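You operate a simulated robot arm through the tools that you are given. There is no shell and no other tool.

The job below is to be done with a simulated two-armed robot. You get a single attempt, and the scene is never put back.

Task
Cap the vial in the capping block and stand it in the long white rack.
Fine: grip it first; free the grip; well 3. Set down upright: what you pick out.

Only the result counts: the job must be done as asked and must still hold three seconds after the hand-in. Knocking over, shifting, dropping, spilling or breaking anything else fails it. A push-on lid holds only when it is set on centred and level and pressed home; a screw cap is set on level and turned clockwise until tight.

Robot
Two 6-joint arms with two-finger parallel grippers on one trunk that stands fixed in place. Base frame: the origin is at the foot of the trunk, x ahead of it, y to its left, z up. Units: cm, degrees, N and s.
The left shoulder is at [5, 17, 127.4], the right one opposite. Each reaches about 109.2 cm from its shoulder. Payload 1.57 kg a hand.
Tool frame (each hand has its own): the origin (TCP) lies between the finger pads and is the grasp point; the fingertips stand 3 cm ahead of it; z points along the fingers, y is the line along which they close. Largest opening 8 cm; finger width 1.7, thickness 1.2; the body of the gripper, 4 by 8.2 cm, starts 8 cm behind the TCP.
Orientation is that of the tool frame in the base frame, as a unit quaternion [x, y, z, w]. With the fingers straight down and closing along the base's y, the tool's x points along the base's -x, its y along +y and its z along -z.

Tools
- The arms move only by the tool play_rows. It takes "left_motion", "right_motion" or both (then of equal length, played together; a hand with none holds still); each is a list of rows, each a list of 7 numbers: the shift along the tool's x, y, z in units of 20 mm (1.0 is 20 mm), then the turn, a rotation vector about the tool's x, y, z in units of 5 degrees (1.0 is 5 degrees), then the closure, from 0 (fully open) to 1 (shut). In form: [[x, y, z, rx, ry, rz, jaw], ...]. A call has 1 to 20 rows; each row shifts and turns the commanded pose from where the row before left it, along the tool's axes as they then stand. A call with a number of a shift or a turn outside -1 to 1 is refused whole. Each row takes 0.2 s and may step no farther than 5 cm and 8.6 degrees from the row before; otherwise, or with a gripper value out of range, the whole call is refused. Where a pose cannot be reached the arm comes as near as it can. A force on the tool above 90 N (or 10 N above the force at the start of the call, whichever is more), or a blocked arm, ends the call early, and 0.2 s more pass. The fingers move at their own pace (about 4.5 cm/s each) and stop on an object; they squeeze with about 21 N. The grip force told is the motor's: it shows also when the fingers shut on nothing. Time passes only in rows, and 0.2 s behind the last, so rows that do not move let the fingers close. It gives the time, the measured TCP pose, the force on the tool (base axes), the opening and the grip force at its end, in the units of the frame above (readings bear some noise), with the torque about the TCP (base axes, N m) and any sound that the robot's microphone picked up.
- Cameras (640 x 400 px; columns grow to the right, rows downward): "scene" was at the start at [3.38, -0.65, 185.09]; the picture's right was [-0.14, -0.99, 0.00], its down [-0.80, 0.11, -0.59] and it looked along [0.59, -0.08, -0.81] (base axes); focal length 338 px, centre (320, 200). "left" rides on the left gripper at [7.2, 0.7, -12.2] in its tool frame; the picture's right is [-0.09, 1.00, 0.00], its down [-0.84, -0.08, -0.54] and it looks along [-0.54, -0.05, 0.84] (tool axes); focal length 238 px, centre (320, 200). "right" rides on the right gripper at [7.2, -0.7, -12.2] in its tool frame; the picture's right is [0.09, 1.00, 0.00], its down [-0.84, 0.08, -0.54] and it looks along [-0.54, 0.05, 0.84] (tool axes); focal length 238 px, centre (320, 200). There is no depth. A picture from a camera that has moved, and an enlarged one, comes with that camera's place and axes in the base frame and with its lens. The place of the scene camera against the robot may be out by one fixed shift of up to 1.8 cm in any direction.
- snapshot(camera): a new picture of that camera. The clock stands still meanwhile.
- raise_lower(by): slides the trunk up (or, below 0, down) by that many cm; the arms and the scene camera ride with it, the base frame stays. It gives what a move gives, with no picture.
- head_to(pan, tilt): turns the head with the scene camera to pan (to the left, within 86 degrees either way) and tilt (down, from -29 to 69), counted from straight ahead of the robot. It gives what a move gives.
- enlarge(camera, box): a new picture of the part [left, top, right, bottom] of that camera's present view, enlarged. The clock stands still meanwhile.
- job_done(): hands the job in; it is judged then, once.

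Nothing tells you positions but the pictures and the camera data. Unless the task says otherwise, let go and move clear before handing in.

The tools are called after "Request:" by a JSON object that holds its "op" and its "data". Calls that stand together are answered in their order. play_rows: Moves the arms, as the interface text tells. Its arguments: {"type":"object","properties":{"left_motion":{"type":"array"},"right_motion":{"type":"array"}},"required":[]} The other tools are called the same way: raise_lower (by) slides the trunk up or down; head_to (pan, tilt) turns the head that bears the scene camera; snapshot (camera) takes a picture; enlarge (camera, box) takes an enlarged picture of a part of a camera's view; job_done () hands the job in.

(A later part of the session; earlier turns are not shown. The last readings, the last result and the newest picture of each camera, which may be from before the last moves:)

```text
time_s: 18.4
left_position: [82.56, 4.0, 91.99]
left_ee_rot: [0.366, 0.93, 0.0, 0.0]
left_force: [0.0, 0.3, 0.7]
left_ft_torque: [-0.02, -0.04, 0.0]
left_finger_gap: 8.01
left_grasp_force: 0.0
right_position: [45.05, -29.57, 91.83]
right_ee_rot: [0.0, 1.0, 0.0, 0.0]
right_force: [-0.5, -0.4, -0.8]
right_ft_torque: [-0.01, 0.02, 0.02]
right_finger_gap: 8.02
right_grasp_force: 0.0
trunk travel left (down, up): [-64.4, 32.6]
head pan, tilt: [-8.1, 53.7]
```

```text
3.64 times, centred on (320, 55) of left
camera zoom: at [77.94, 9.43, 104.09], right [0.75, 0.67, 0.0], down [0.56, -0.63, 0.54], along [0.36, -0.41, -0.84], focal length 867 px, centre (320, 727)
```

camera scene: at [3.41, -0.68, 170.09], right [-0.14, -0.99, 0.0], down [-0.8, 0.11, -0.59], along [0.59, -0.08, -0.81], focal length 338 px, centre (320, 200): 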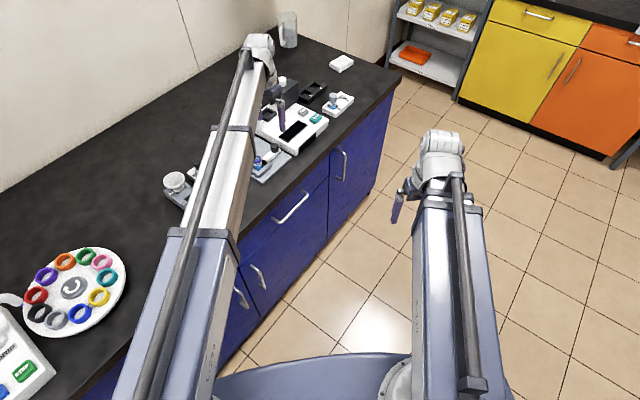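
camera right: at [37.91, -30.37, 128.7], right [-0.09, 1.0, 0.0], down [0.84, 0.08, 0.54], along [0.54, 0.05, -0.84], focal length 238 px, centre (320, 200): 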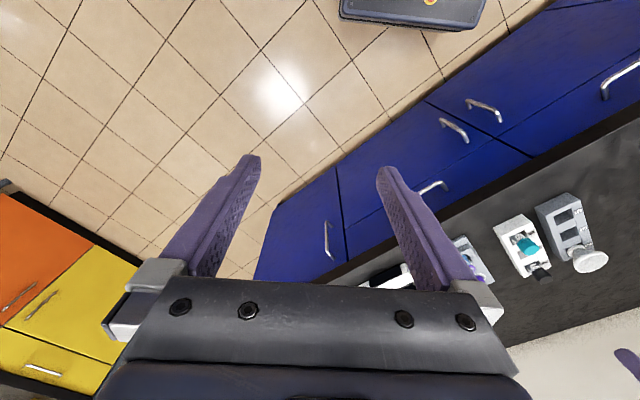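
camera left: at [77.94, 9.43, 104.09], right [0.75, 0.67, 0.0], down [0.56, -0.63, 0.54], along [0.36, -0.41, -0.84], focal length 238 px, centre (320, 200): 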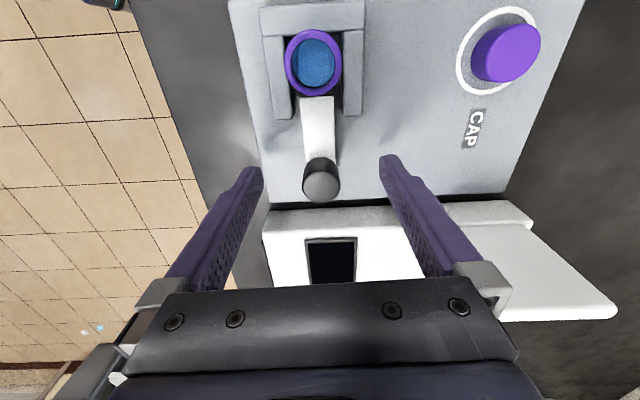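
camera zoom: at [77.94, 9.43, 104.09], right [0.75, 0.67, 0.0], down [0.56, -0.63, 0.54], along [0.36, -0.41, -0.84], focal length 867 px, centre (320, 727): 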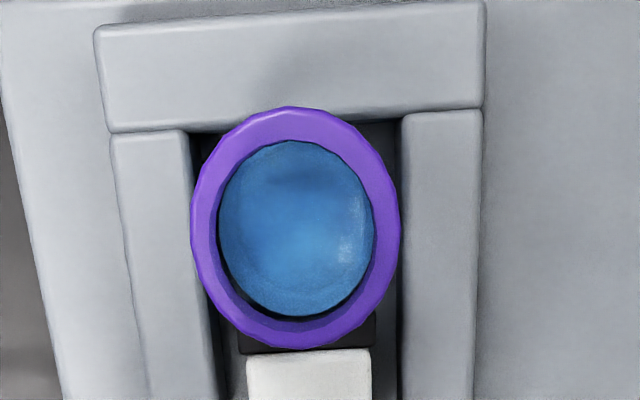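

The slide stays clamped with its pad against the vial, whose rim is now centred near (78.1, 8.7). Next I'll rise and move over the purple cap.

Request:
{"op": "raise_lower", "data": {"by": 8}}

Request:
{"op": "play_rows", "data": {"left_motion": [[0.414, 0.855, 0, 0, 0, 0, 0], [0.414, 0.855, 0, 0, 0, 0, 0], [0.414, 0.855, 0, 0, 0, 0, 0], [0.414, 0.855, 0, 0, 0, 0, 0], [0.414, 0.855, 0, 0, 0, 0, 0], [0.414, 0.855, 0, 0, 0, 0, 0], [0.414, 0.855, 0, 0, 0, 0, 0], [0, 0, 0, 0, 0, 0, 0]]}}

Request:
{"op": "snapshot", "data": {"camera": "left"}}

Request:
{"op": "enlarge", "data": {"camera": "left", "box": [250, 60, 390, 200]}}

Request:
{"op": "enlarge", "data": {"camera": "scene", "box": [230, 110, 310, 180]}}

```text
time_s: 19.6
left_position: [82.66, 3.91, 99.98]
left_ee_rot: [0.367, 0.93, -0.001, -0.001]
left_force: [-0.5, -0.5, -0.1]
left_ft_torque: [0.01, -0.01, 0.02]
left_finger_gap: 8.01
left_grasp_force: 0.0
right_position: [45.05, -29.72, 99.85]
right_ee_rot: [0.001, 1.0, 0.0, 0.0]
right_force: [0.3, -0.4, -0.2]
right_ft_torque: [-0.01, 0.03, -0.01]
right_finger_gap: 7.99
right_grasp_force: 0.1
trunk travel left (down, up): [-72.4, 24.6]
head pan, tilt: [-8.1, 53.7]
```

```text
time_s: 21.4
left_position: [86.31, 16.68, 99.97]
left_ee_rot: [0.366, 0.931, 0.0, 0.0]
left_force: [-0.3, -0.1, -0.3]
left_ft_torque: [0.0, -0.04, 0.0]
left_finger_gap: 8.02
left_grasp_force: 0.0
right_position: [45.12, -29.68, 99.82]
right_ee_rot: [0.001, 1.0, 0.0, 0.0]
right_force: [-0.4, -0.2, -0.8]
right_ft_torque: [0.0, 0.0, 0.02]
right_finger_gap: 8.0
right_grasp_force: 0.1
trunk travel left (down, up): [-72.4, 24.6]
head pan, tilt: [-8.1, 53.7]
```

```text
taken
camera left: at [81.75, 22.09, 112.09], right [0.75, 0.67, 0.0], down [0.56, -0.63, 0.54], along [0.36, -0.41, -0.84], focal length 238 px, centre (320, 200)
```

left: 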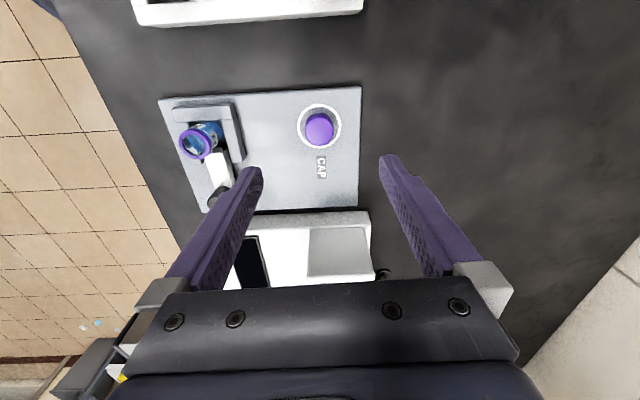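

```text
2.86 times, centred on (320, 130) of left
camera zoom: at [81.75, 22.09, 112.09], right [0.75, 0.67, 0.0], down [0.56, -0.63, 0.54], along [0.36, -0.41, -0.84], focal length 681 px, centre (320, 400)
```

zoom: 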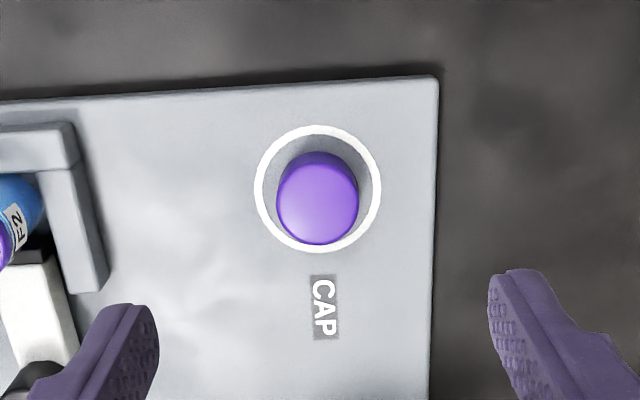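

```text
5.71 times, centred on (270, 145) of scene
camera zoom: at [3.38, -0.67, 168.59], right [-0.14, -0.99, 0.0], down [-0.8, 0.11, -0.59], along [0.59, -0.08, -0.81], focal length 1933 px, centre (606, 514)
```

zoom: 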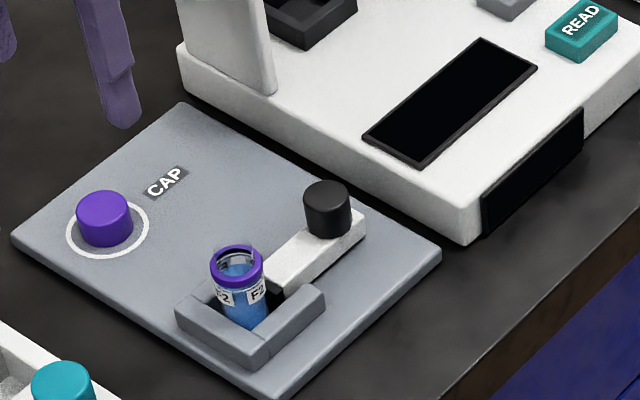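

The hand sits directly over the cap to within about a millimetre, and the clamp is holding. I'll zoom in on the cap and the vial's neck to see whether it's a screw or a push-on.

Request:
{"op": "enlarge", "data": {"camera": "scene", "box": [255, 138, 275, 150]}}

Request:
{"op": "enlarge", "data": {"camera": "scene", "box": [236, 132, 256, 146]}}

Request:
{"op": "enlarge", "data": {"camera": "left", "box": [165, 110, 245, 165]}}

```text
16.00 times, centred on (265, 144) of scene
camera zoom: at [3.38, -0.67, 168.59], right [-0.14, -0.99, 0.0], down [-0.8, 0.11, -0.59], along [0.59, -0.08, -0.81], focal length 5412 px, centre (1200, 1096)
```

zoom: 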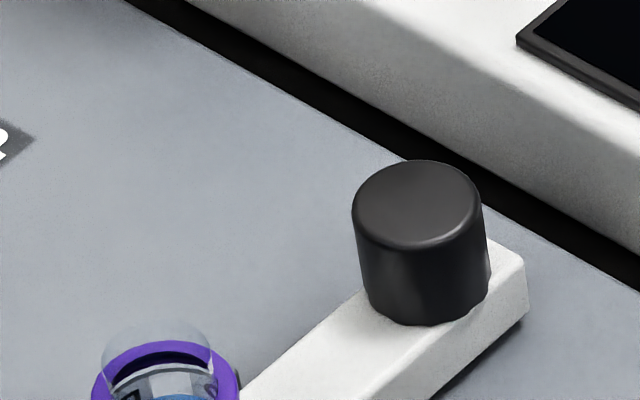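

```text
16.00 times, centred on (246, 139) of scene
camera zoom: at [3.38, -0.67, 168.59], right [-0.14, -0.99, 0.0], down [-0.8, 0.11, -0.59], along [0.59, -0.08, -0.81], focal length 5412 px, centre (1504, 1176)
```

zoom: 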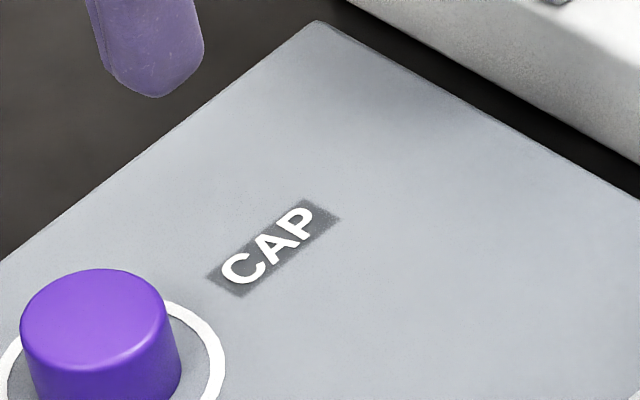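

```text
7.27 times, centred on (205, 138) of left
camera zoom: at [81.75, 22.09, 112.09], right [0.75, 0.67, 0.0], down [0.56, -0.63, 0.54], along [0.36, -0.41, -0.84], focal length 1734 px, centre (1156, 654)
```

zoom: 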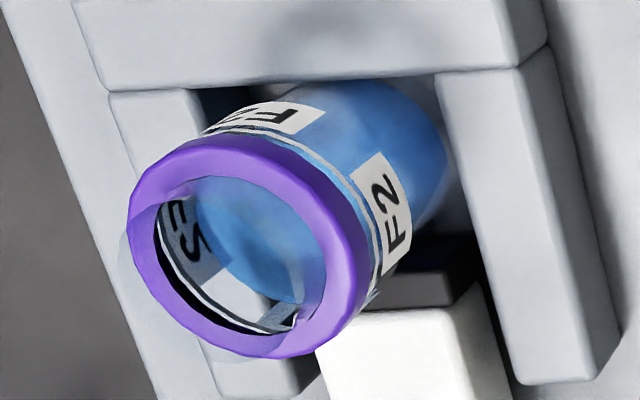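

The vial has a clear glass neck standing above the purple collar. I'll zoom in to see how tall it is and whether it's threaded.

Request:
{"op": "enlarge", "data": {"camera": "scene", "box": [252, 144, 272, 160]}}

Request:
{"op": "enlarge", "data": {"camera": "left", "box": [172, 118, 222, 164]}}

```text
16.00 times, centred on (262, 152) of scene
camera zoom: at [3.38, -0.67, 168.59], right [-0.14, -0.99, 0.0], down [-0.8, 0.11, -0.59], along [0.59, -0.08, -0.81], focal length 5412 px, centre (1248, 968)
```

zoom: 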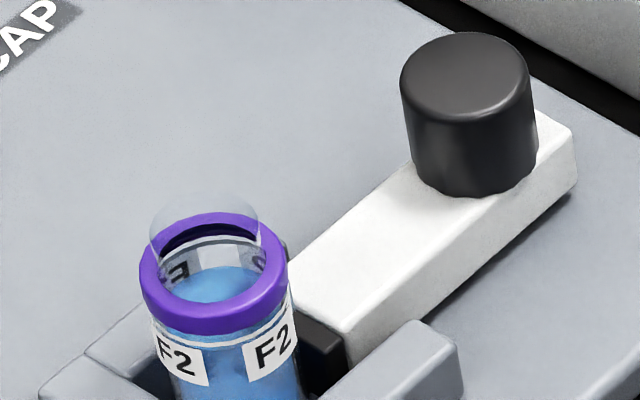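

```text
8.70 times, centred on (197, 141) of left
camera zoom: at [81.75, 22.09, 112.09], right [0.75, 0.67, 0.0], down [0.56, -0.63, 0.54], along [0.36, -0.41, -0.84], focal length 2073 px, centre (1390, 713)
```

zoom: 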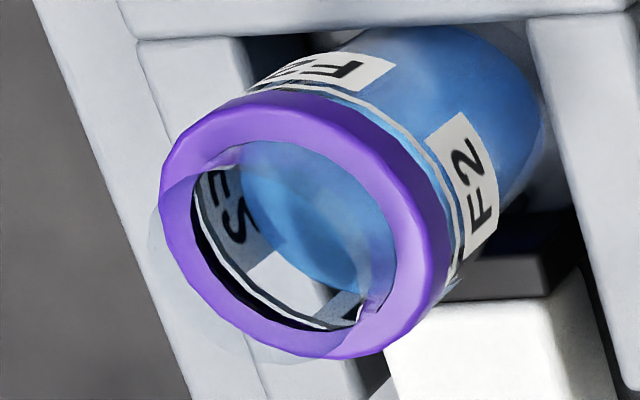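

The neck is smooth glass about 1 cm tall above the collar, and the cap looks smooth too, so it could be a push-on. I'll press it home and also check by twisting. First I'll narrow the jaws a bit and lower around the cap.

Request:
{"op": "play_rows", "data": {"left_motion": [[0, 0, 0, 0, 0, 0, 0.35], [0, 0, 0, 0, 0, 0, 0.35], [0, 0, 0, 0, 0, 0, 0.35]]}}

Request:
{"op": "raise_lower", "data": {"by": -8.5}}

Request:
{"op": "snapshot", "data": {"camera": "left"}}

Request:
{"op": "enlarge", "data": {"camera": "scene", "box": [220, 100, 290, 160]}}

```text
time_s: 22.2
left_position: [86.46, 16.64, 99.89]
left_ee_rot: [0.367, 0.93, -0.001, -0.001]
left_force: [1.0, -0.4, -0.7]
left_ft_torque: [-0.01, 0.0, 0.03]
left_finger_gap: 5.2
left_grasp_force: 0.0
right_position: [45.0, -29.68, 99.88]
right_ee_rot: [0.0, 1.0, 0.0, 0.0]
right_force: [-0.1, 0.2, -0.5]
right_ft_torque: [0.0, -0.01, 0.0]
right_finger_gap: 8.02
right_grasp_force: 0.1
trunk travel left (down, up): [-72.4, 24.6]
head pan, tilt: [-8.1, 53.7]
```

```text
time_s: 23.4
left_position: [86.53, 16.64, 91.41]
left_ee_rot: [0.366, 0.93, -0.001, -0.001]
left_force: [-0.2, -0.3, -0.7]
left_ft_torque: [0.0, 0.03, -0.03]
left_finger_gap: 5.19
left_grasp_force: 0.2
right_position: [44.99, -29.64, 91.44]
right_ee_rot: [0.0, 1.0, 0.001, 0.001]
right_force: [-1.2, -0.6, 0.1]
right_ft_torque: [-0.02, 0.04, 0.01]
right_finger_gap: 8.01
right_grasp_force: 0.1
trunk travel left (down, up): [-63.9, 33.1]
head pan, tilt: [-8.1, 53.7]
```

```text
taken
camera left: at [81.74, 22.09, 103.6], right [0.75, 0.67, 0.0], down [0.56, -0.63, 0.54], along [0.36, -0.41, -0.84], focal length 238 px, centre (320, 200)
```

left: 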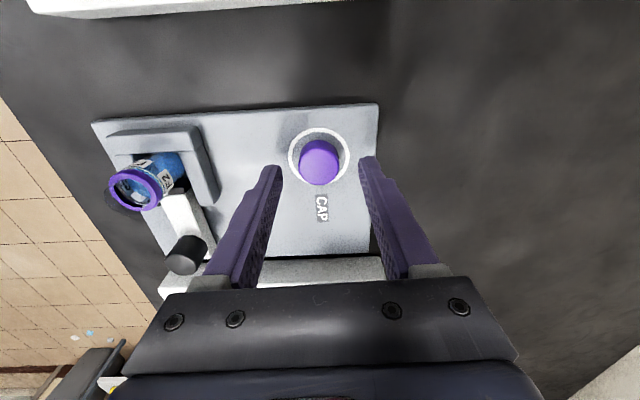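

```text
6.67 times, centred on (255, 130) of scene
camera zoom: at [3.37, -0.65, 160.09], right [-0.14, -0.99, 0.0], down [-0.8, 0.11, -0.59], along [0.59, -0.08, -0.81], focal length 2255 px, centre (753, 667)
```

zoom: 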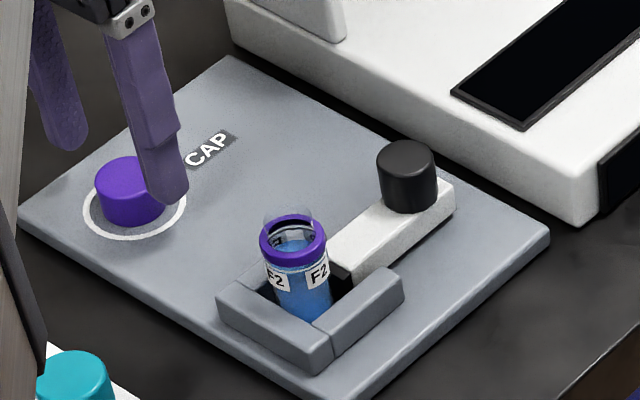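

The cap is centred between the fingers. I'll lower the last 1.8 cm and close on it.

Request:
{"op": "raise_lower", "data": {"by": -1.8}}

Request:
{"op": "play_rows", "data": {"left_motion": [[0, 0, 0, 0, 0, 0, 0.5], [0, 0, 0, 0, 0, 0, 0.7], [0, 0, 0, 0, 0, 0, 1], [0, 0, 0, 0, 0, 0, 1], [0, 0, 0, 0, 0, 0, 1]]}}

Request:
{"op": "snapshot", "data": {"camera": "left"}}

Request:
{"op": "enlarge", "data": {"camera": "scene", "box": [220, 100, 290, 160]}}

```text
time_s: 24.1
left_position: [86.38, 16.7, 89.61]
left_ee_rot: [0.366, 0.931, 0.0, 0.0]
left_force: [-0.8, -0.3, 0.2]
left_ft_torque: [0.0, 0.0, -0.04]
left_finger_gap: 5.21
left_grasp_force: 0.0
right_position: [45.07, -29.67, 89.59]
right_ee_rot: [0.001, 1.0, 0.001, 0.0]
right_force: [0.1, 0.3, 0.4]
right_ft_torque: [-0.02, 0.02, -0.02]
right_finger_gap: 7.99
right_grasp_force: 0.1
trunk travel left (down, up): [-62.1, 34.9]
head pan, tilt: [-8.1, 53.7]
```

```text
time_s: 25.3
left_position: [86.49, 16.62, 89.63]
left_ee_rot: [0.367, 0.93, -0.001, -0.001]
left_force: [-0.1, 0.5, 0.1]
left_ft_torque: [-0.03, 0.0, 0.02]
left_finger_gap: 2.86
left_grasp_force: 21.2
right_position: [45.03, -29.62, 89.63]
right_ee_rot: [0.0, 1.0, 0.0, 0.001]
right_force: [0.4, -0.6, -0.3]
right_ft_torque: [-0.01, 0.01, -0.01]
right_finger_gap: 8.01
right_grasp_force: 0.0
trunk travel left (down, up): [-62.1, 34.9]
head pan, tilt: [-8.1, 53.7]
```

```text
taken
camera left: at [81.75, 22.09, 101.79], right [0.75, 0.67, 0.0], down [0.56, -0.63, 0.54], along [0.36, -0.41, -0.84], focal length 238 px, centre (320, 200)
```

left: 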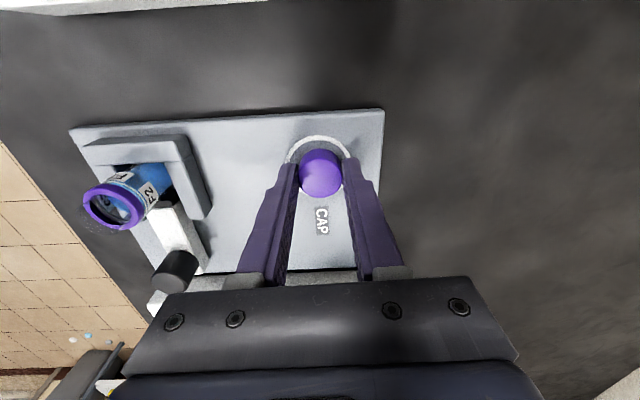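

```text
6.67 times, centred on (255, 130) of scene
camera zoom: at [3.38, -0.65, 158.29], right [-0.14, -0.99, 0.0], down [-0.8, 0.11, -0.59], along [0.59, -0.08, -0.81], focal length 2255 px, centre (753, 667)
```

zoom: 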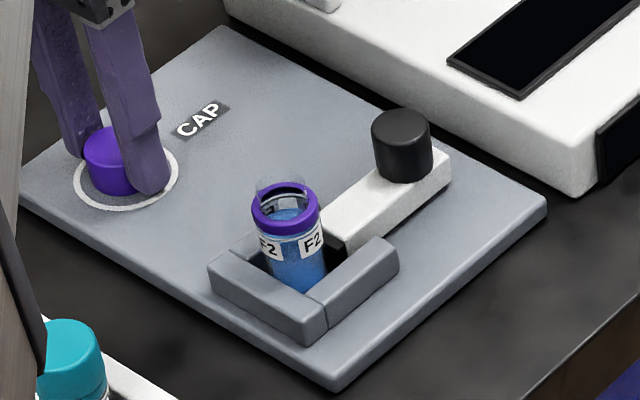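

The cap is held with a gap of 2.86 cm. I'll zoom in to see where it sits between the pads before lifting.

Request:
{"op": "enlarge", "data": {"camera": "left", "box": [270, 120, 370, 220]}}

Request:
{"op": "enlarge", "data": {"camera": "left", "box": [60, 120, 220, 240]}}

```text
4.00 times, centred on (320, 170) of left
camera zoom: at [81.75, 22.09, 101.79], right [0.75, 0.67, 0.0], down [0.56, -0.63, 0.54], along [0.36, -0.41, -0.84], focal length 953 px, centre (320, 320)
```

zoom: 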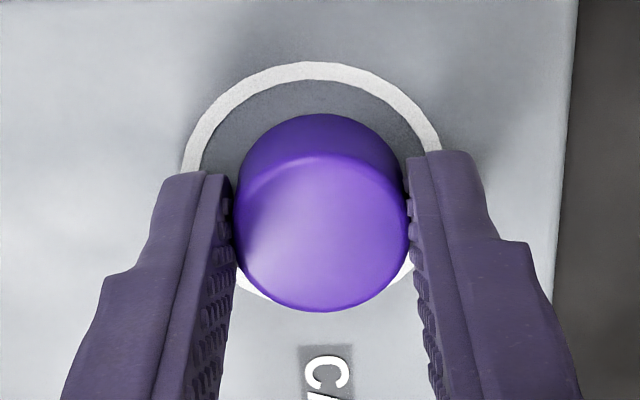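

```text
3.33 times, centred on (140, 180) of left
camera zoom: at [81.75, 22.09, 101.79], right [0.75, 0.67, 0.0], down [0.56, -0.63, 0.54], along [0.36, -0.41, -0.84], focal length 794 px, centre (920, 267)
```

zoom: 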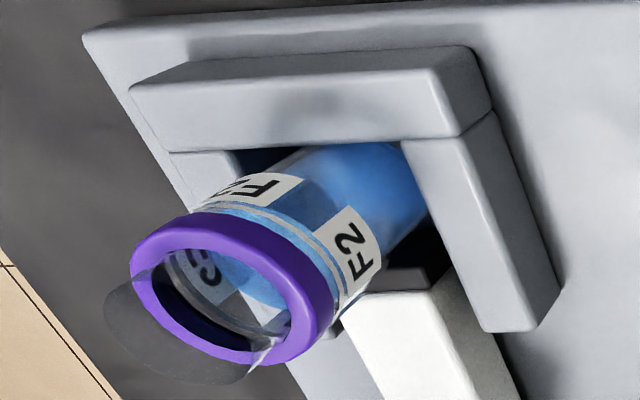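

The cap is centred in the grip. I'll lift it and move to a point beside the vial, over the slide, where the camera looks almost straight down on the neck for an exact fix.

Request:
{"op": "raise_lower", "data": {"by": 8}}

Request:
{"op": "play_rows", "data": {"left_motion": [[-0.483, -0.958, 0, 0, 0, 0, 1], [-0.483, -0.958, 0, 0, 0, 0, 1], [-0.483, -0.958, 0, 0, 0, 0, 1], [-0.483, -0.958, 0, 0, 0, 0, 1], [-0.483, -0.958, 0, 0, 0, 0, 1], [-0.483, -0.958, 0, 0, 0, 0, 1], [0, 0, 0, 0, 0, 0, 1]]}}

Request:
{"op": "snapshot", "data": {"camera": "left"}}

Request:
{"op": "enlarge", "data": {"camera": "left", "box": [260, 30, 380, 130]}}

Request:
{"op": "enlarge", "data": {"camera": "scene", "box": [230, 100, 310, 170]}}

```text
time_s: 26.4
left_position: [86.46, 16.63, 97.62]
left_ee_rot: [0.366, 0.931, -0.001, 0.0]
left_force: [-0.3, 0.0, 0.1]
left_ft_torque: [-0.02, -0.02, -0.01]
left_finger_gap: 2.86
left_grasp_force: 20.6
right_position: [45.02, -29.71, 97.46]
right_ee_rot: [0.0, 1.0, 0.0, 0.0]
right_force: [0.6, 0.8, 0.2]
right_ft_torque: [0.04, -0.03, -0.03]
right_finger_gap: 8.02
right_grasp_force: 0.1
trunk travel left (down, up): [-70.1, 26.9]
head pan, tilt: [-8.1, 53.7]
```

```text
time_s: 28.0
left_position: [82.79, 4.31, 97.54]
left_ee_rot: [0.367, 0.93, -0.001, 0.0]
left_force: [-0.4, -0.3, 0.7]
left_ft_torque: [0.02, 0.0, 0.0]
left_finger_gap: 2.85
left_grasp_force: 20.8
right_position: [45.12, -29.67, 97.66]
right_ee_rot: [-0.001, 1.0, 0.0, 0.0]
right_force: [-0.2, -0.5, 0.7]
right_ft_torque: [-0.01, 0.01, -0.01]
right_finger_gap: 8.01
right_grasp_force: 0.1
trunk travel left (down, up): [-70.1, 26.9]
head pan, tilt: [-8.1, 53.7]
```

```text
taken
camera left: at [78.08, 9.7, 109.78], right [0.75, 0.67, 0.0], down [0.56, -0.63, 0.54], along [0.36, -0.41, -0.84], focal length 238 px, centre (320, 200)
```

left: 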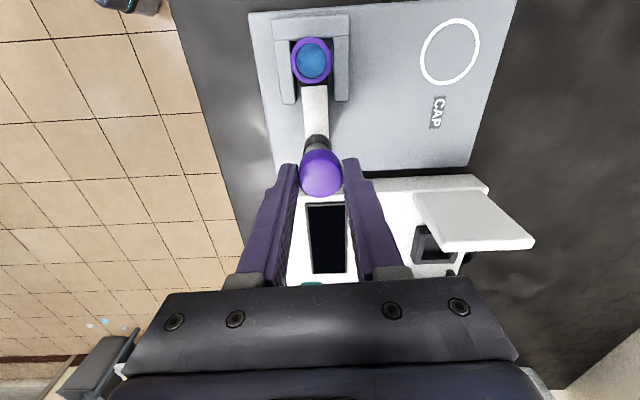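

```text
4.00 times, centred on (320, 80) of left
camera zoom: at [78.08, 9.7, 109.78], right [0.75, 0.67, 0.0], down [0.56, -0.63, 0.54], along [0.36, -0.41, -0.84], focal length 953 px, centre (320, 680)
```

zoom: 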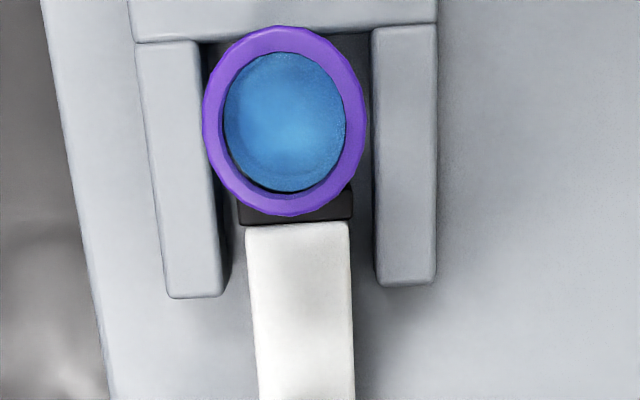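

```text
5.71 times, centred on (270, 135) of scene
camera zoom: at [3.39, -0.64, 166.29], right [-0.14, -0.99, 0.0], down [-0.8, 0.11, -0.59], along [0.59, -0.08, -0.81], focal length 1933 px, centre (606, 571)
```

zoom: 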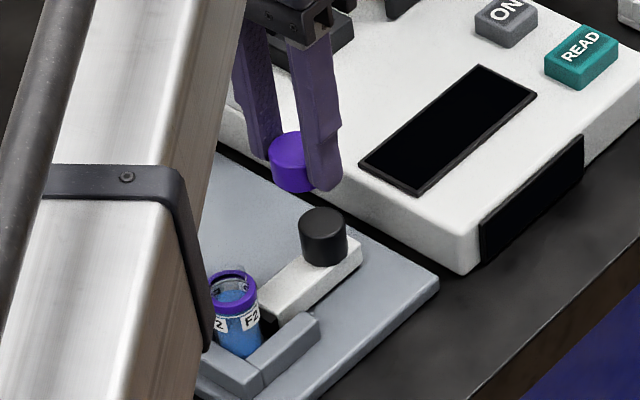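

The vial collar is centred at (78.14, 8.71), matching my earlier fix, and the hand is at (82.86, 4.27) with the cap held. I'll slide 6.5 cm back so the cap hangs straight above the neck.

Request:
{"op": "play_rows", "data": {"left_motion": [[0.81, 0.003, 0, 0, 0, 0, 1], [0.81, 0.003, 0, 0, 0, 0, 1], [0.81, 0.003, 0, 0, 0, 0, 1], [0.81, 0.003, 0, 0, 0, 0, 1], [0, 0, 0, 0, 0, 0, 1], [0, 0, 0, 0, 0, 0, 1]]}}

Request:
{"op": "snapshot", "data": {"camera": "left"}}

Request:
{"op": "enlarge", "data": {"camera": "left", "box": [260, 110, 380, 230]}}

Request:
{"op": "snapshot", "data": {"camera": "scene"}}

```text
time_s: 29.4
left_position: [77.98, 8.74, 97.56]
left_ee_rot: [0.367, 0.93, -0.002, -0.001]
left_force: [0.3, -1.2, -0.1]
left_ft_torque: [0.0, 0.0, 0.01]
left_finger_gap: 2.87
left_grasp_force: 20.6
right_position: [45.07, -29.65, 97.61]
right_ee_rot: [0.0, 1.0, -0.001, -0.001]
right_force: [-0.8, -0.4, -0.1]
right_ft_torque: [0.01, 0.02, 0.0]
right_finger_gap: 8.0
right_grasp_force: 0.0
trunk travel left (down, up): [-70.1, 26.9]
head pan, tilt: [-8.1, 53.7]
```

```text
taken
camera left: at [73.27, 14.2, 109.79], right [0.75, 0.67, 0.0], down [0.56, -0.63, 0.54], along [0.36, -0.41, -0.84], focal length 238 px, centre (320, 200)
```

left: 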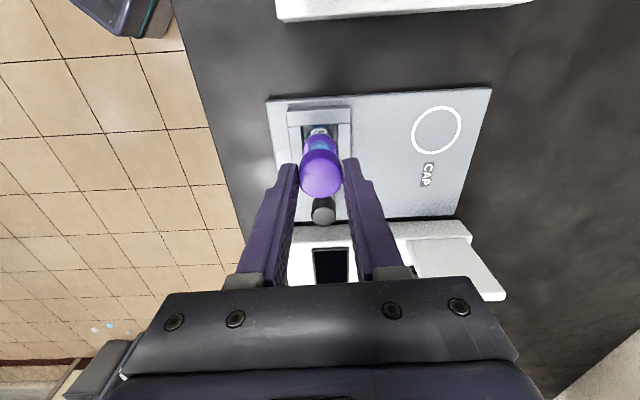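

```text
3.33 times, centred on (320, 170) of left
camera zoom: at [73.27, 14.2, 109.79], right [0.75, 0.67, 0.0], down [0.56, -0.63, 0.54], along [0.36, -0.41, -0.84], focal length 794 px, centre (320, 300)
```

zoom: 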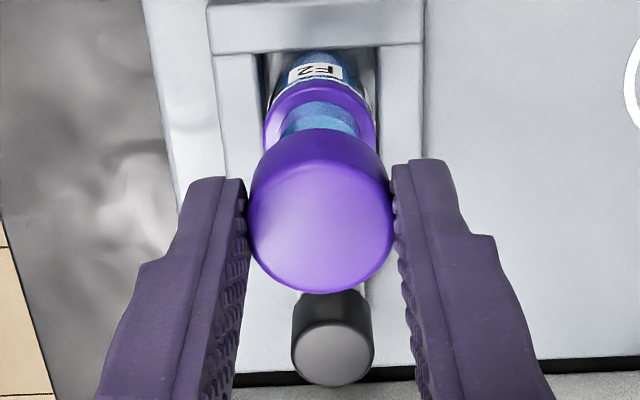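

```text
taken
camera scene: at [3.38, -0.65, 166.29], right [-0.14, -0.99, 0.0], down [-0.8, 0.11, -0.59], along [0.59, -0.08, -0.81], focal length 338 px, centre (320, 200)
```

scene: 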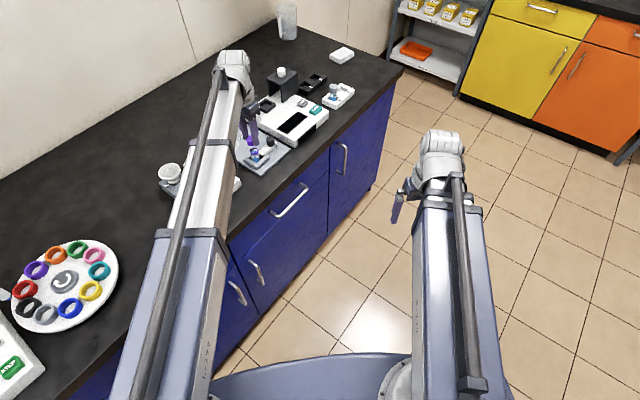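

The cap hangs over the vial. I'll zoom in closely to check the alignment in both directions before going down.

Request:
{"op": "enlarge", "data": {"camera": "left", "box": [290, 120, 350, 170]}}

Request:
{"op": "enlarge", "data": {"camera": "scene", "box": [235, 130, 285, 170]}}

```text
8.00 times, centred on (320, 145) of left
camera zoom: at [73.27, 14.2, 109.79], right [0.75, 0.67, 0.0], down [0.56, -0.63, 0.54], along [0.36, -0.41, -0.84], focal length 1907 px, centre (320, 640)
```

zoom: 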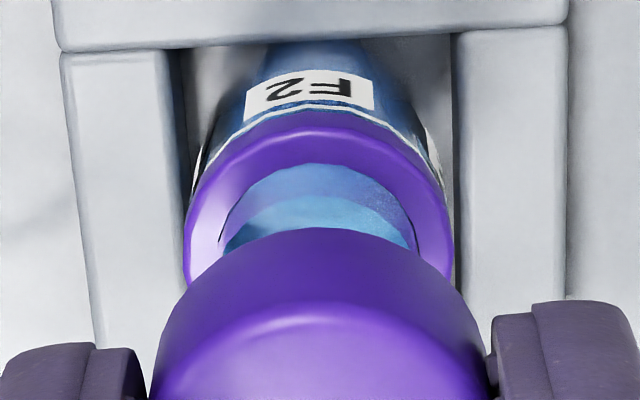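

```text
10.00 times, centred on (260, 150) of scene
camera zoom: at [3.38, -0.65, 166.29], right [-0.14, -0.99, 0.0], down [-0.8, 0.11, -0.59], along [0.59, -0.08, -0.81], focal length 3382 px, centre (920, 700)
```

zoom: 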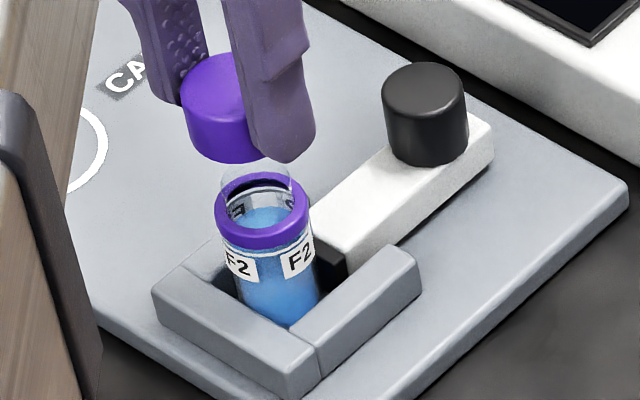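

The left camera suggests about a millimetre or two of offset along the slide's axis. I'll cross-check with a tighter scene zoom.

Request:
{"op": "enlarge", "data": {"camera": "scene", "box": [248, 132, 272, 147]}}

Request:
{"op": "enlarge", "data": {"camera": "scene", "box": [250, 142, 274, 164]}}

```text
16.00 times, centred on (260, 140) of scene
camera zoom: at [3.38, -0.65, 166.29], right [-0.14, -0.99, 0.0], down [-0.8, 0.11, -0.59], along [0.59, -0.08, -0.81], focal length 5412 px, centre (1280, 1168)
```

zoom: 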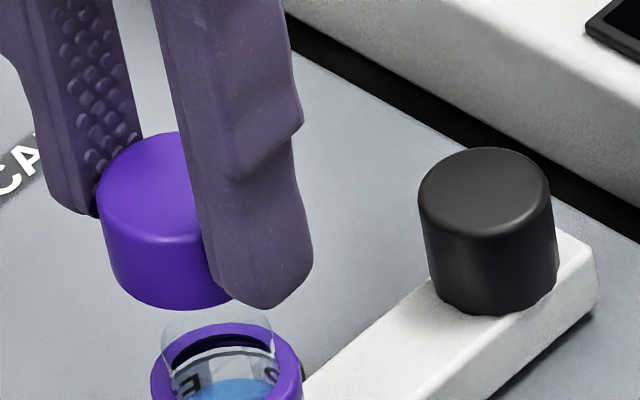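

```text
16.00 times, centred on (262, 153) of scene
camera zoom: at [3.38, -0.65, 166.29], right [-0.14, -0.99, 0.0], down [-0.8, 0.11, -0.59], along [0.59, -0.08, -0.81], focal length 5412 px, centre (1248, 952)
```

zoom: 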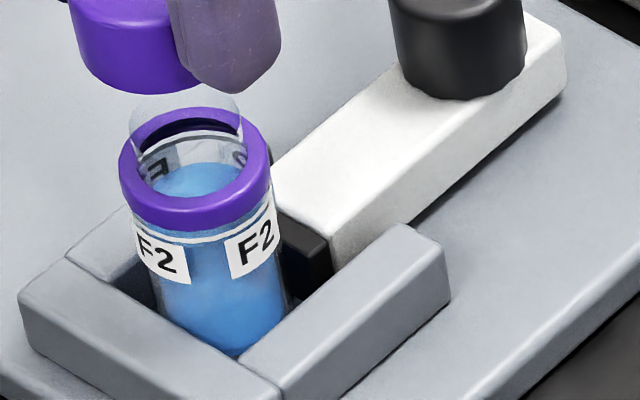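

The two views agree sideways but suggest the cap should go about 1.5 mm further towards the slide. I'll make that small shift, lower to just above the neck and look again.

Request:
{"op": "play_rows", "data": {"left_motion": [[-0.075, 0, 0, 0, 0, 0, 1], [0, 0, 0, 0, 0, 0, 1]]}}

Request:
{"op": "raise_lower", "data": {"by": -1.3}}

Request:
{"op": "enlarge", "data": {"camera": "scene", "box": [248, 132, 278, 157]}}

Request:
{"op": "enlarge", "data": {"camera": "left", "box": [280, 120, 360, 210]}}

```text
time_s: 30.0
left_position: [78.28, 8.67, 97.65]
left_ee_rot: [0.366, 0.931, -0.001, -0.001]
left_force: [-1.0, 0.2, 0.2]
left_ft_torque: [0.03, 0.0, 0.01]
left_finger_gap: 2.85
left_grasp_force: 20.5
right_position: [45.22, -29.74, 97.61]
right_ee_rot: [0.0, 1.0, -0.001, 0.0]
right_force: [0.6, -0.1, -0.1]
right_ft_torque: [-0.03, -0.02, -0.01]
right_finger_gap: 8.0
right_grasp_force: 0.1
trunk travel left (down, up): [-70.1, 26.9]
head pan, tilt: [-8.1, 53.7]
```

```text
time_s: 30.6
left_position: [78.18, 8.56, 96.34]
left_ee_rot: [0.367, 0.93, -0.001, 0.0]
left_force: [-0.3, 0.9, -0.3]
left_ft_torque: [0.0, 0.03, -0.01]
left_finger_gap: 2.88
left_grasp_force: 21.1
right_position: [45.03, -29.6, 96.23]
right_ee_rot: [0.0, 1.0, 0.0, 0.0]
right_force: [-0.6, 0.2, -0.1]
right_ft_torque: [0.03, 0.04, 0.01]
right_finger_gap: 8.01
right_grasp_force: 0.0
trunk travel left (down, up): [-68.8, 28.2]
head pan, tilt: [-8.1, 53.7]
```

```text
16.00 times, centred on (263, 144) of scene
camera zoom: at [3.36, -0.65, 164.99], right [-0.14, -0.99, 0.0], down [-0.8, 0.11, -0.59], along [0.59, -0.08, -0.81], focal length 5412 px, centre (1232, 1088)
```

zoom: 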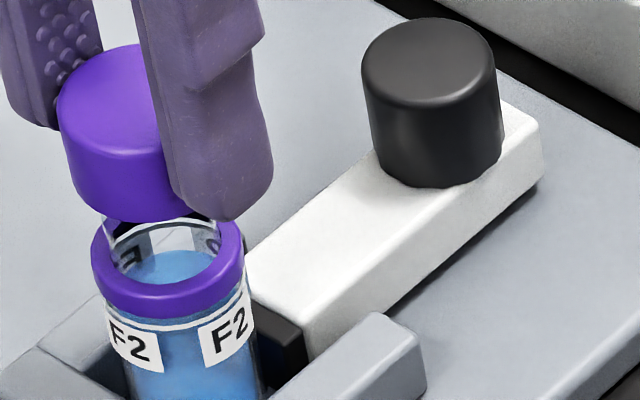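

```text
4.44 times, centred on (320, 165) of left
camera zoom: at [73.44, 14.04, 108.5], right [0.75, 0.67, 0.0], down [0.56, -0.63, 0.54], along [0.36, -0.41, -0.84], focal length 1059 px, centre (320, 356)
```

zoom: 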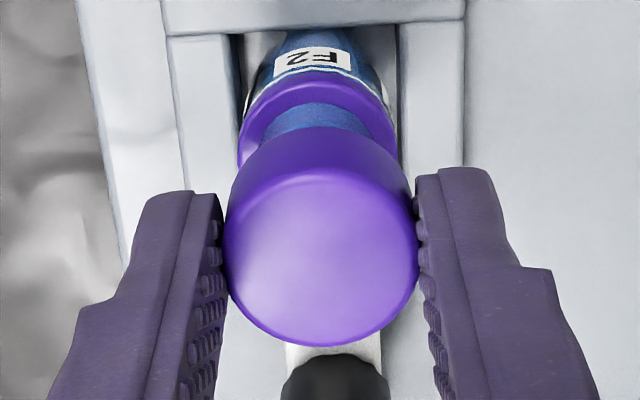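

The cap and neck now line up in both views to about half a millimetre. I'll lower in small steps and watch the force.

Request:
{"op": "raise_lower", "data": {"by": -0.8}}

Request:
{"op": "raise_lower", "data": {"by": -0.3}}

Request:
{"op": "enlarge", "data": {"camera": "scene", "box": [248, 132, 278, 157]}}

Request:
{"op": "enlarge", "data": {"camera": "left", "box": [280, 120, 360, 210]}}

```text
time_s: 31.2
left_position: [78.14, 8.57, 95.54]
left_ee_rot: [0.367, 0.93, -0.002, 0.001]
left_force: [0.4, -0.8, 0.4]
left_ft_torque: [0.01, 0.0, -0.03]
left_finger_gap: 2.87
left_grasp_force: 21.1
right_position: [45.03, -29.69, 95.47]
right_ee_rot: [0.0, 1.0, 0.0, 0.0]
right_force: [0.4, -0.3, -0.3]
right_ft_torque: [0.01, 0.02, 0.03]
right_finger_gap: 7.99
right_grasp_force: 0.1
trunk travel left (down, up): [-68.0, 29.0]
head pan, tilt: [-8.1, 53.7]
```

```text
time_s: 31.7
left_position: [78.17, 8.67, 95.2]
left_ee_rot: [0.366, 0.931, -0.001, 0.0]
left_force: [-0.3, -0.1, 5.4]
left_ft_torque: [0.01, 0.02, 0.02]
left_finger_gap: 2.87
left_grasp_force: 21.6
right_position: [45.1, -29.77, 95.23]
right_ee_rot: [0.0, 1.0, 0.0, 0.0]
right_force: [0.7, -0.3, -0.1]
right_ft_torque: [0.04, 0.02, 0.0]
right_finger_gap: 7.98
right_grasp_force: 0.1
trunk travel left (down, up): [-67.7, 29.3]
head pan, tilt: [-8.1, 53.7]
```

```text
16.00 times, centred on (263, 144) of scene
camera zoom: at [3.34, -0.66, 163.89], right [-0.14, -0.99, 0.0], down [-0.8, 0.11, -0.59], along [0.59, -0.08, -0.81], focal length 5412 px, centre (1232, 1088)
```

zoom: 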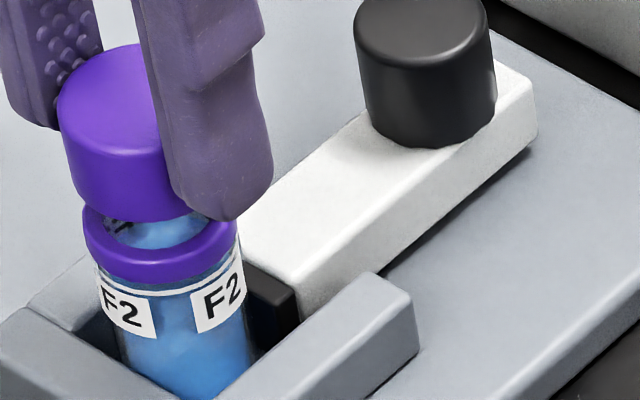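

```text
4.44 times, centred on (320, 165) of left
camera zoom: at [73.43, 14.03, 107.42], right [0.75, 0.67, 0.0], down [0.56, -0.63, 0.54], along [0.36, -0.41, -0.84], focal length 1059 px, centre (320, 356)
```

zoom: 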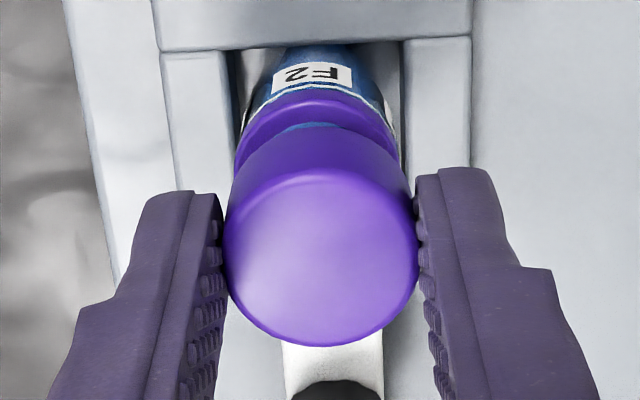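

First contact is at 5.4 N with hardly any torque, so the cap is meeting the neck squarely. I'll press slightly to see whether it slides on or resists.

Request:
{"op": "raise_lower", "data": {"by": -0.15}}

Request:
{"op": "enlarge", "data": {"camera": "scene", "box": [248, 132, 278, 157]}}

```text
time_s: 32.2
left_position: [78.22, 8.64, 95.08]
left_ee_rot: [0.367, 0.93, 0.001, 0.001]
left_force: [0.9, 0.2, 13.9]
left_ft_torque: [0.07, 0.07, 0.0]
left_finger_gap: 2.83
left_grasp_force: 21.3
right_position: [45.02, -29.75, 95.05]
right_ee_rot: [0.0, 1.0, 0.0, 0.0]
right_force: [0.1, 0.0, -0.4]
right_ft_torque: [-0.02, 0.01, -0.02]
right_finger_gap: 7.99
right_grasp_force: 0.1
trunk travel left (down, up): [-67.6, 29.4]
head pan, tilt: [-8.1, 53.7]
```

```text
16.00 times, centred on (263, 144) of scene
camera zoom: at [3.25, -0.67, 163.76], right [-0.14, -0.99, 0.0], down [-0.8, 0.11, -0.59], along [0.59, -0.08, -0.81], focal length 5412 px, centre (1232, 1088)
```

zoom: 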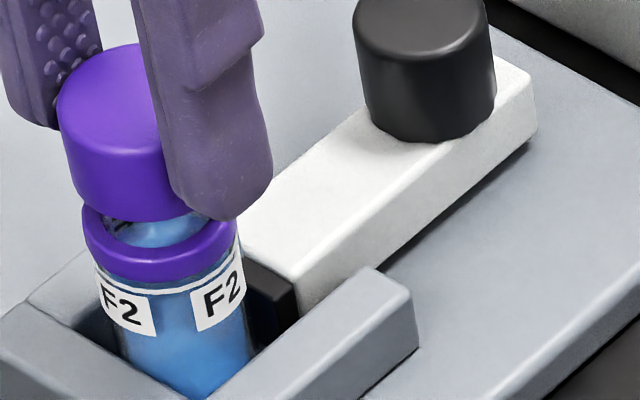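

Force climbed to 13.9 N over about a millimetre, so it's resting on something, either threads or a tight fit. I'll try a gentle clockwise turn and watch force and torque.

Request:
{"op": "play_rows", "data": {"left_motion": [[0, 0, 0, 0, 0, 0.8, 1], [0, 0, 0, 0, 0, 0.8, 1], [0, 0, 0, 0, 0, 0.8, 1], [0, 0, 0, 0, 0, 0.8, 1]]}}

Request:
{"op": "enlarge", "data": {"camera": "scene", "box": [248, 132, 278, 157]}}

Request:
{"op": "enlarge", "data": {"camera": "left", "box": [280, 100, 360, 210]}}

```text
time_s: 33.2
left_position: [78.24, 8.55, 94.99]
left_ee_rot: [0.493, 0.87, -0.001, 0.0]
left_force: [-0.6, 1.7, -0.5]
left_ft_torque: [0.06, 0.02, -0.01]
left_finger_gap: 2.86
left_grasp_force: 21.2
right_position: [45.03, -29.58, 95.09]
right_ee_rot: [0.0, 1.0, 0.0, 0.0]
right_force: [0.4, 0.7, -0.1]
right_ft_torque: [0.01, -0.01, 0.0]
right_finger_gap: 8.0
right_grasp_force: 0.1
trunk travel left (down, up): [-67.6, 29.4]
head pan, tilt: [-8.1, 53.7]
```

```text
16.00 times, centred on (263, 144) of scene
camera zoom: at [3.36, -0.64, 163.72], right [-0.14, -0.99, 0.0], down [-0.8, 0.11, -0.59], along [0.59, -0.08, -0.81], focal length 5412 px, centre (1232, 1088)
```

zoom: 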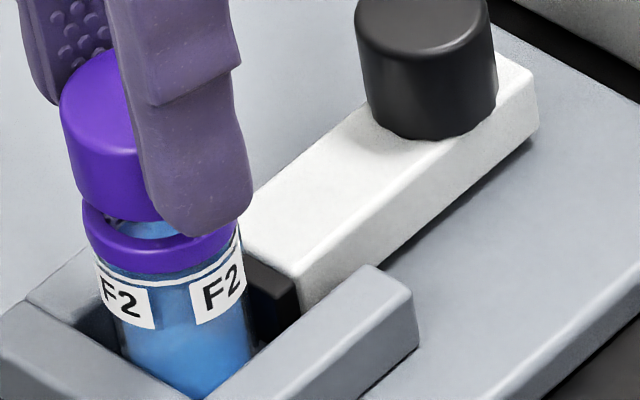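

```text
3.64 times, centred on (320, 155) of left
camera zoom: at [75.14, 15.14, 107.22], right [0.9, 0.43, 0.0], down [0.36, -0.76, 0.54], along [0.23, -0.49, -0.84], focal length 867 px, centre (320, 364)
```

zoom: 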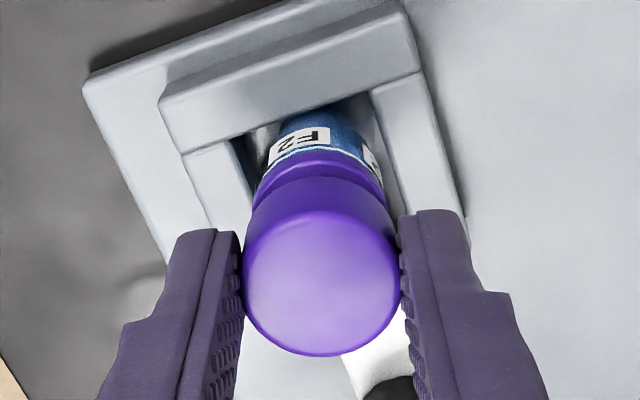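

Turning 16° let the cap sink about a millimetre and the force dropped to zero. I'll keep turning without lowering, since a thread would now pull the hand down.

Request:
{"op": "play_rows", "data": {"left_motion": [[0, 0, 0, 0, 0, 1, 1], [0, 0, 0, 0, 0, 1, 1], [0, 0, 0, 0, 0, 1, 1], [0, 0, 0, 0, 0, 1, 1]]}}

Request:
{"op": "enlarge", "data": {"camera": "scene", "box": [248, 132, 278, 157]}}

```text
time_s: 34.2
left_position: [78.13, 8.51, 95.16]
left_ee_rot: [0.637, 0.771, -0.001, 0.0]
left_force: [-1.0, 0.0, -0.3]
left_ft_torque: [0.03, 0.01, 0.01]
left_finger_gap: 2.85
left_grasp_force: 20.6
right_position: [45.12, -29.6, 95.03]
right_ee_rot: [0.0, 1.0, 0.001, -0.001]
right_force: [-0.1, -0.6, -0.2]
right_ft_torque: [0.01, -0.01, 0.0]
right_finger_gap: 8.0
right_grasp_force: 0.1
trunk travel left (down, up): [-67.6, 29.4]
head pan, tilt: [-8.1, 53.7]
```

```text
16.00 times, centred on (263, 144) of scene
camera zoom: at [3.38, -0.64, 163.74], right [-0.14, -0.99, 0.0], down [-0.8, 0.11, -0.59], along [0.59, -0.08, -0.81], focal length 5412 px, centre (1232, 1088)
```

zoom: 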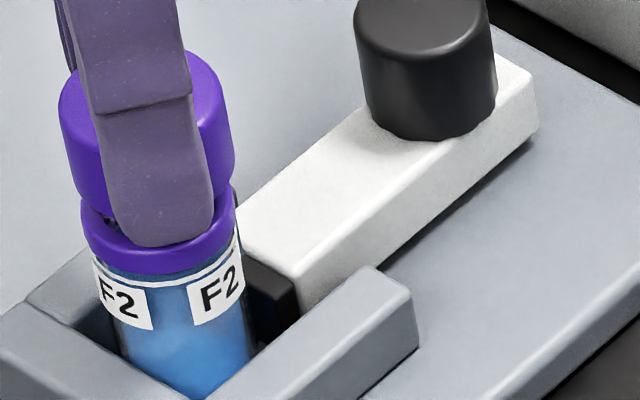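

There's almost no force or torque now. I'll lower another millimetre or two to find where it makes contact.

Request:
{"op": "raise_lower", "data": {"by": -0.15}}

Request:
{"op": "raise_lower", "data": {"by": -0.15}}

```text
time_s: 34.8
left_position: [78.16, 8.5, 94.81]
left_ee_rot: [0.636, 0.772, -0.001, 0.0]
left_force: [-2.4, 1.2, -0.1]
left_ft_torque: [0.01, 0.01, -0.01]
left_finger_gap: 2.86
left_grasp_force: 20.7
right_position: [45.1, -29.84, 94.92]
right_ee_rot: [0.001, 1.0, 0.0, 0.0]
right_force: [0.2, -0.1, 0.2]
right_ft_torque: [0.01, 0.04, -0.01]
right_finger_gap: 8.02
right_grasp_force: 0.1
trunk travel left (down, up): [-67.4, 29.6]
head pan, tilt: [-8.1, 53.7]
```

```text
time_s: 35.3
left_position: [78.1, 8.59, 94.8]
left_ee_rot: [0.636, 0.772, -0.001, -0.001]
left_force: [-0.3, 0.9, -2.0]
left_ft_torque: [0.03, 0.0, -0.01]
left_finger_gap: 2.87
left_grasp_force: 20.8
right_position: [45.02, -29.56, 94.71]
right_ee_rot: [0.0, 1.0, 0.001, 0.0]
right_force: [-0.1, 0.3, 0.0]
right_ft_torque: [0.02, -0.01, 0.0]
right_finger_gap: 7.97
right_grasp_force: 0.1
trunk travel left (down, up): [-67.3, 29.7]
head pan, tilt: [-8.1, 53.7]
```

The cap now slides down over the neck freely. I'll continue in small steps until it meets resistance again.

Request:
{"op": "raise_lower", "data": {"by": -0.2}}

Request:
{"op": "raise_lower", "data": {"by": -0.2}}

Request:
{"op": "enlarge", "data": {"camera": "scene", "box": [248, 132, 278, 157]}}

```text
time_s: 35.8
left_position: [78.3, 8.54, 94.58]
left_ee_rot: [0.636, 0.772, -0.002, 0.001]
left_force: [-1.1, 0.7, 0.0]
left_ft_torque: [0.01, 0.08, 0.02]
left_finger_gap: 2.84
left_grasp_force: 21.1
right_position: [45.02, -29.67, 94.54]
right_ee_rot: [0.001, 1.0, 0.0, 0.001]
right_force: [-0.6, -0.2, -1.1]
right_ft_torque: [-0.03, -0.02, 0.01]
right_finger_gap: 8.01
right_grasp_force: 0.0
trunk travel left (down, up): [-67.1, 29.9]
head pan, tilt: [-8.1, 53.7]
```

```text
time_s: 36.3
left_position: [78.25, 8.48, 94.22]
left_ee_rot: [0.635, 0.772, 0.0, 0.0]
left_force: [-1.7, 0.2, -0.3]
left_ft_torque: [0.07, 0.02, 0.0]
left_finger_gap: 2.88
left_grasp_force: 21.0
right_position: [45.19, -29.66, 94.44]
right_ee_rot: [0.001, 1.0, 0.0, 0.0]
right_force: [-0.4, -0.2, 0.7]
right_ft_torque: [0.01, 0.05, -0.01]
right_finger_gap: 8.0
right_grasp_force: 0.0
trunk travel left (down, up): [-66.9, 30.1]
head pan, tilt: [-8.1, 53.7]
```

```text
16.00 times, centred on (263, 144) of scene
camera zoom: at [3.38, -0.65, 163.03], right [-0.14, -0.99, 0.0], down [-0.8, 0.11, -0.59], along [0.59, -0.08, -0.81], focal length 5412 px, centre (1232, 1088)
```

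zoom: 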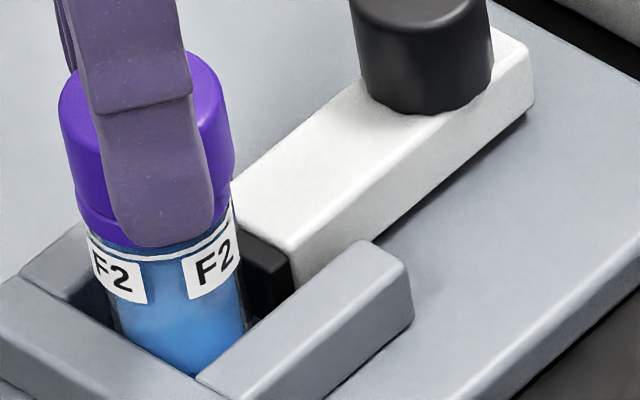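

The cap's skirt is almost down to the purple collar. I'll continue in 1 mm steps.

Request:
{"op": "raise_lower", "data": {"by": -0.1}}

Request:
{"op": "raise_lower", "data": {"by": -0.1}}

```text
time_s: 36.8
left_position: [78.27, 8.54, 94.28]
left_ee_rot: [0.636, 0.772, -0.001, 0.0]
left_force: [-2.4, 0.9, 2.3]
left_ft_torque: [-0.01, 0.05, -0.01]
left_finger_gap: 2.85
left_grasp_force: 20.8
right_position: [44.96, -29.65, 94.25]
right_ee_rot: [0.0, 1.0, 0.0, 0.0]
right_force: [-0.6, 0.0, -0.4]
right_ft_torque: [-0.03, 0.0, 0.0]
right_finger_gap: 8.01
right_grasp_force: 0.1
trunk travel left (down, up): [-66.8, 30.2]
head pan, tilt: [-8.1, 53.7]
```

```text
time_s: 37.3
left_position: [78.12, 8.47, 94.2]
left_ee_rot: [0.637, 0.771, -0.001, 0.001]
left_force: [-1.7, 2.0, 10.3]
left_ft_torque: [0.02, 0.02, 0.0]
left_finger_gap: 2.87
left_grasp_force: 20.5
right_position: [45.02, -29.64, 94.25]
right_ee_rot: [0.0, 1.0, 0.001, 0.0]
right_force: [0.4, -0.1, -0.4]
right_ft_torque: [0.01, -0.01, -0.01]
right_finger_gap: 7.98
right_grasp_force: 0.1
trunk travel left (down, up): [-66.7, 30.3]
head pan, tilt: [-8.1, 53.7]
```

Contact again at 10 N, close to the collar. I'll turn clockwise to see whether it tightens like a thread.

Request:
{"op": "play_rows", "data": {"left_motion": [[0, 0, 0, 0, 0, 1, 1], [0, 0, 0, 0, 0, 1, 1], [0, 0, 0, 0, 0, 1, 1], [0, 0, 0, 0, 0, 1, 1], [0, 0, 0, 0, 0, 1, 1], [0, 0, 0, 0, 0, 1, 1]]}}

Request:
{"op": "enlarge", "data": {"camera": "scene", "box": [248, 132, 278, 157]}}

Request:
{"op": "snapshot", "data": {"camera": "left"}}

```text
time_s: 38.7
left_position: [78.05, 8.53, 94.23]
left_ee_rot: [0.815, 0.579, -0.001, 0.0]
left_force: [0.4, 1.0, 9.1]
left_ft_torque: [-0.01, -0.07, 0.03]
left_finger_gap: 2.85
left_grasp_force: 20.6
right_position: [45.0, -29.69, 94.12]
right_ee_rot: [0.0, 1.0, 0.0, 0.0]
right_force: [-0.8, 0.8, -0.1]
right_ft_torque: [0.02, 0.01, -0.03]
right_finger_gap: 8.01
right_grasp_force: 0.0
trunk travel left (down, up): [-66.7, 30.3]
head pan, tilt: [-8.1, 53.7]
```

```text
16.00 times, centred on (263, 144) of scene
camera zoom: at [3.28, -0.65, 162.84], right [-0.14, -0.99, 0.0], down [-0.8, 0.11, -0.59], along [0.59, -0.08, -0.81], focal length 5412 px, centre (1232, 1088)
```

zoom: 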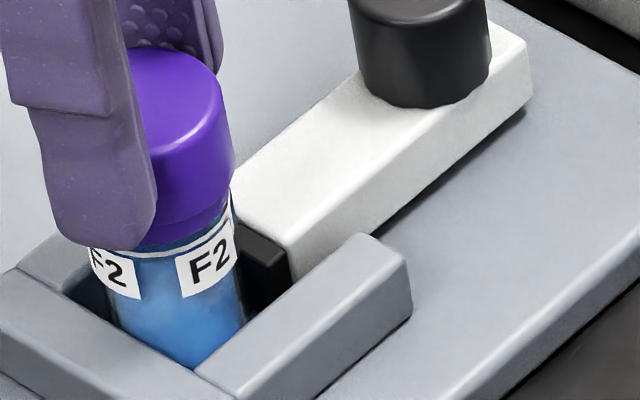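

```text
taken
camera left: at [81.17, 15.22, 106.39], right [0.91, -0.41, 0.0], down [-0.35, -0.76, 0.54], along [-0.22, -0.49, -0.84], focal length 238 px, centre (320, 200)
```

left: 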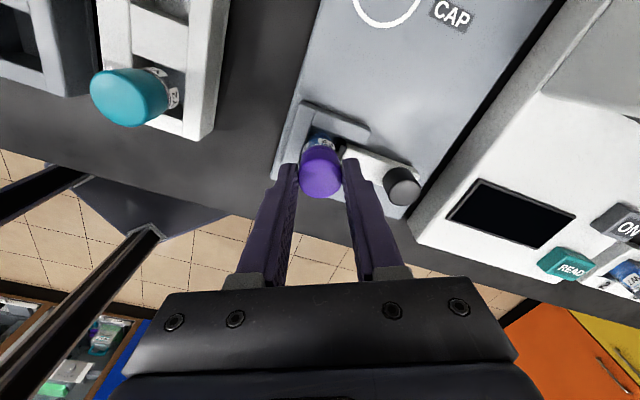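

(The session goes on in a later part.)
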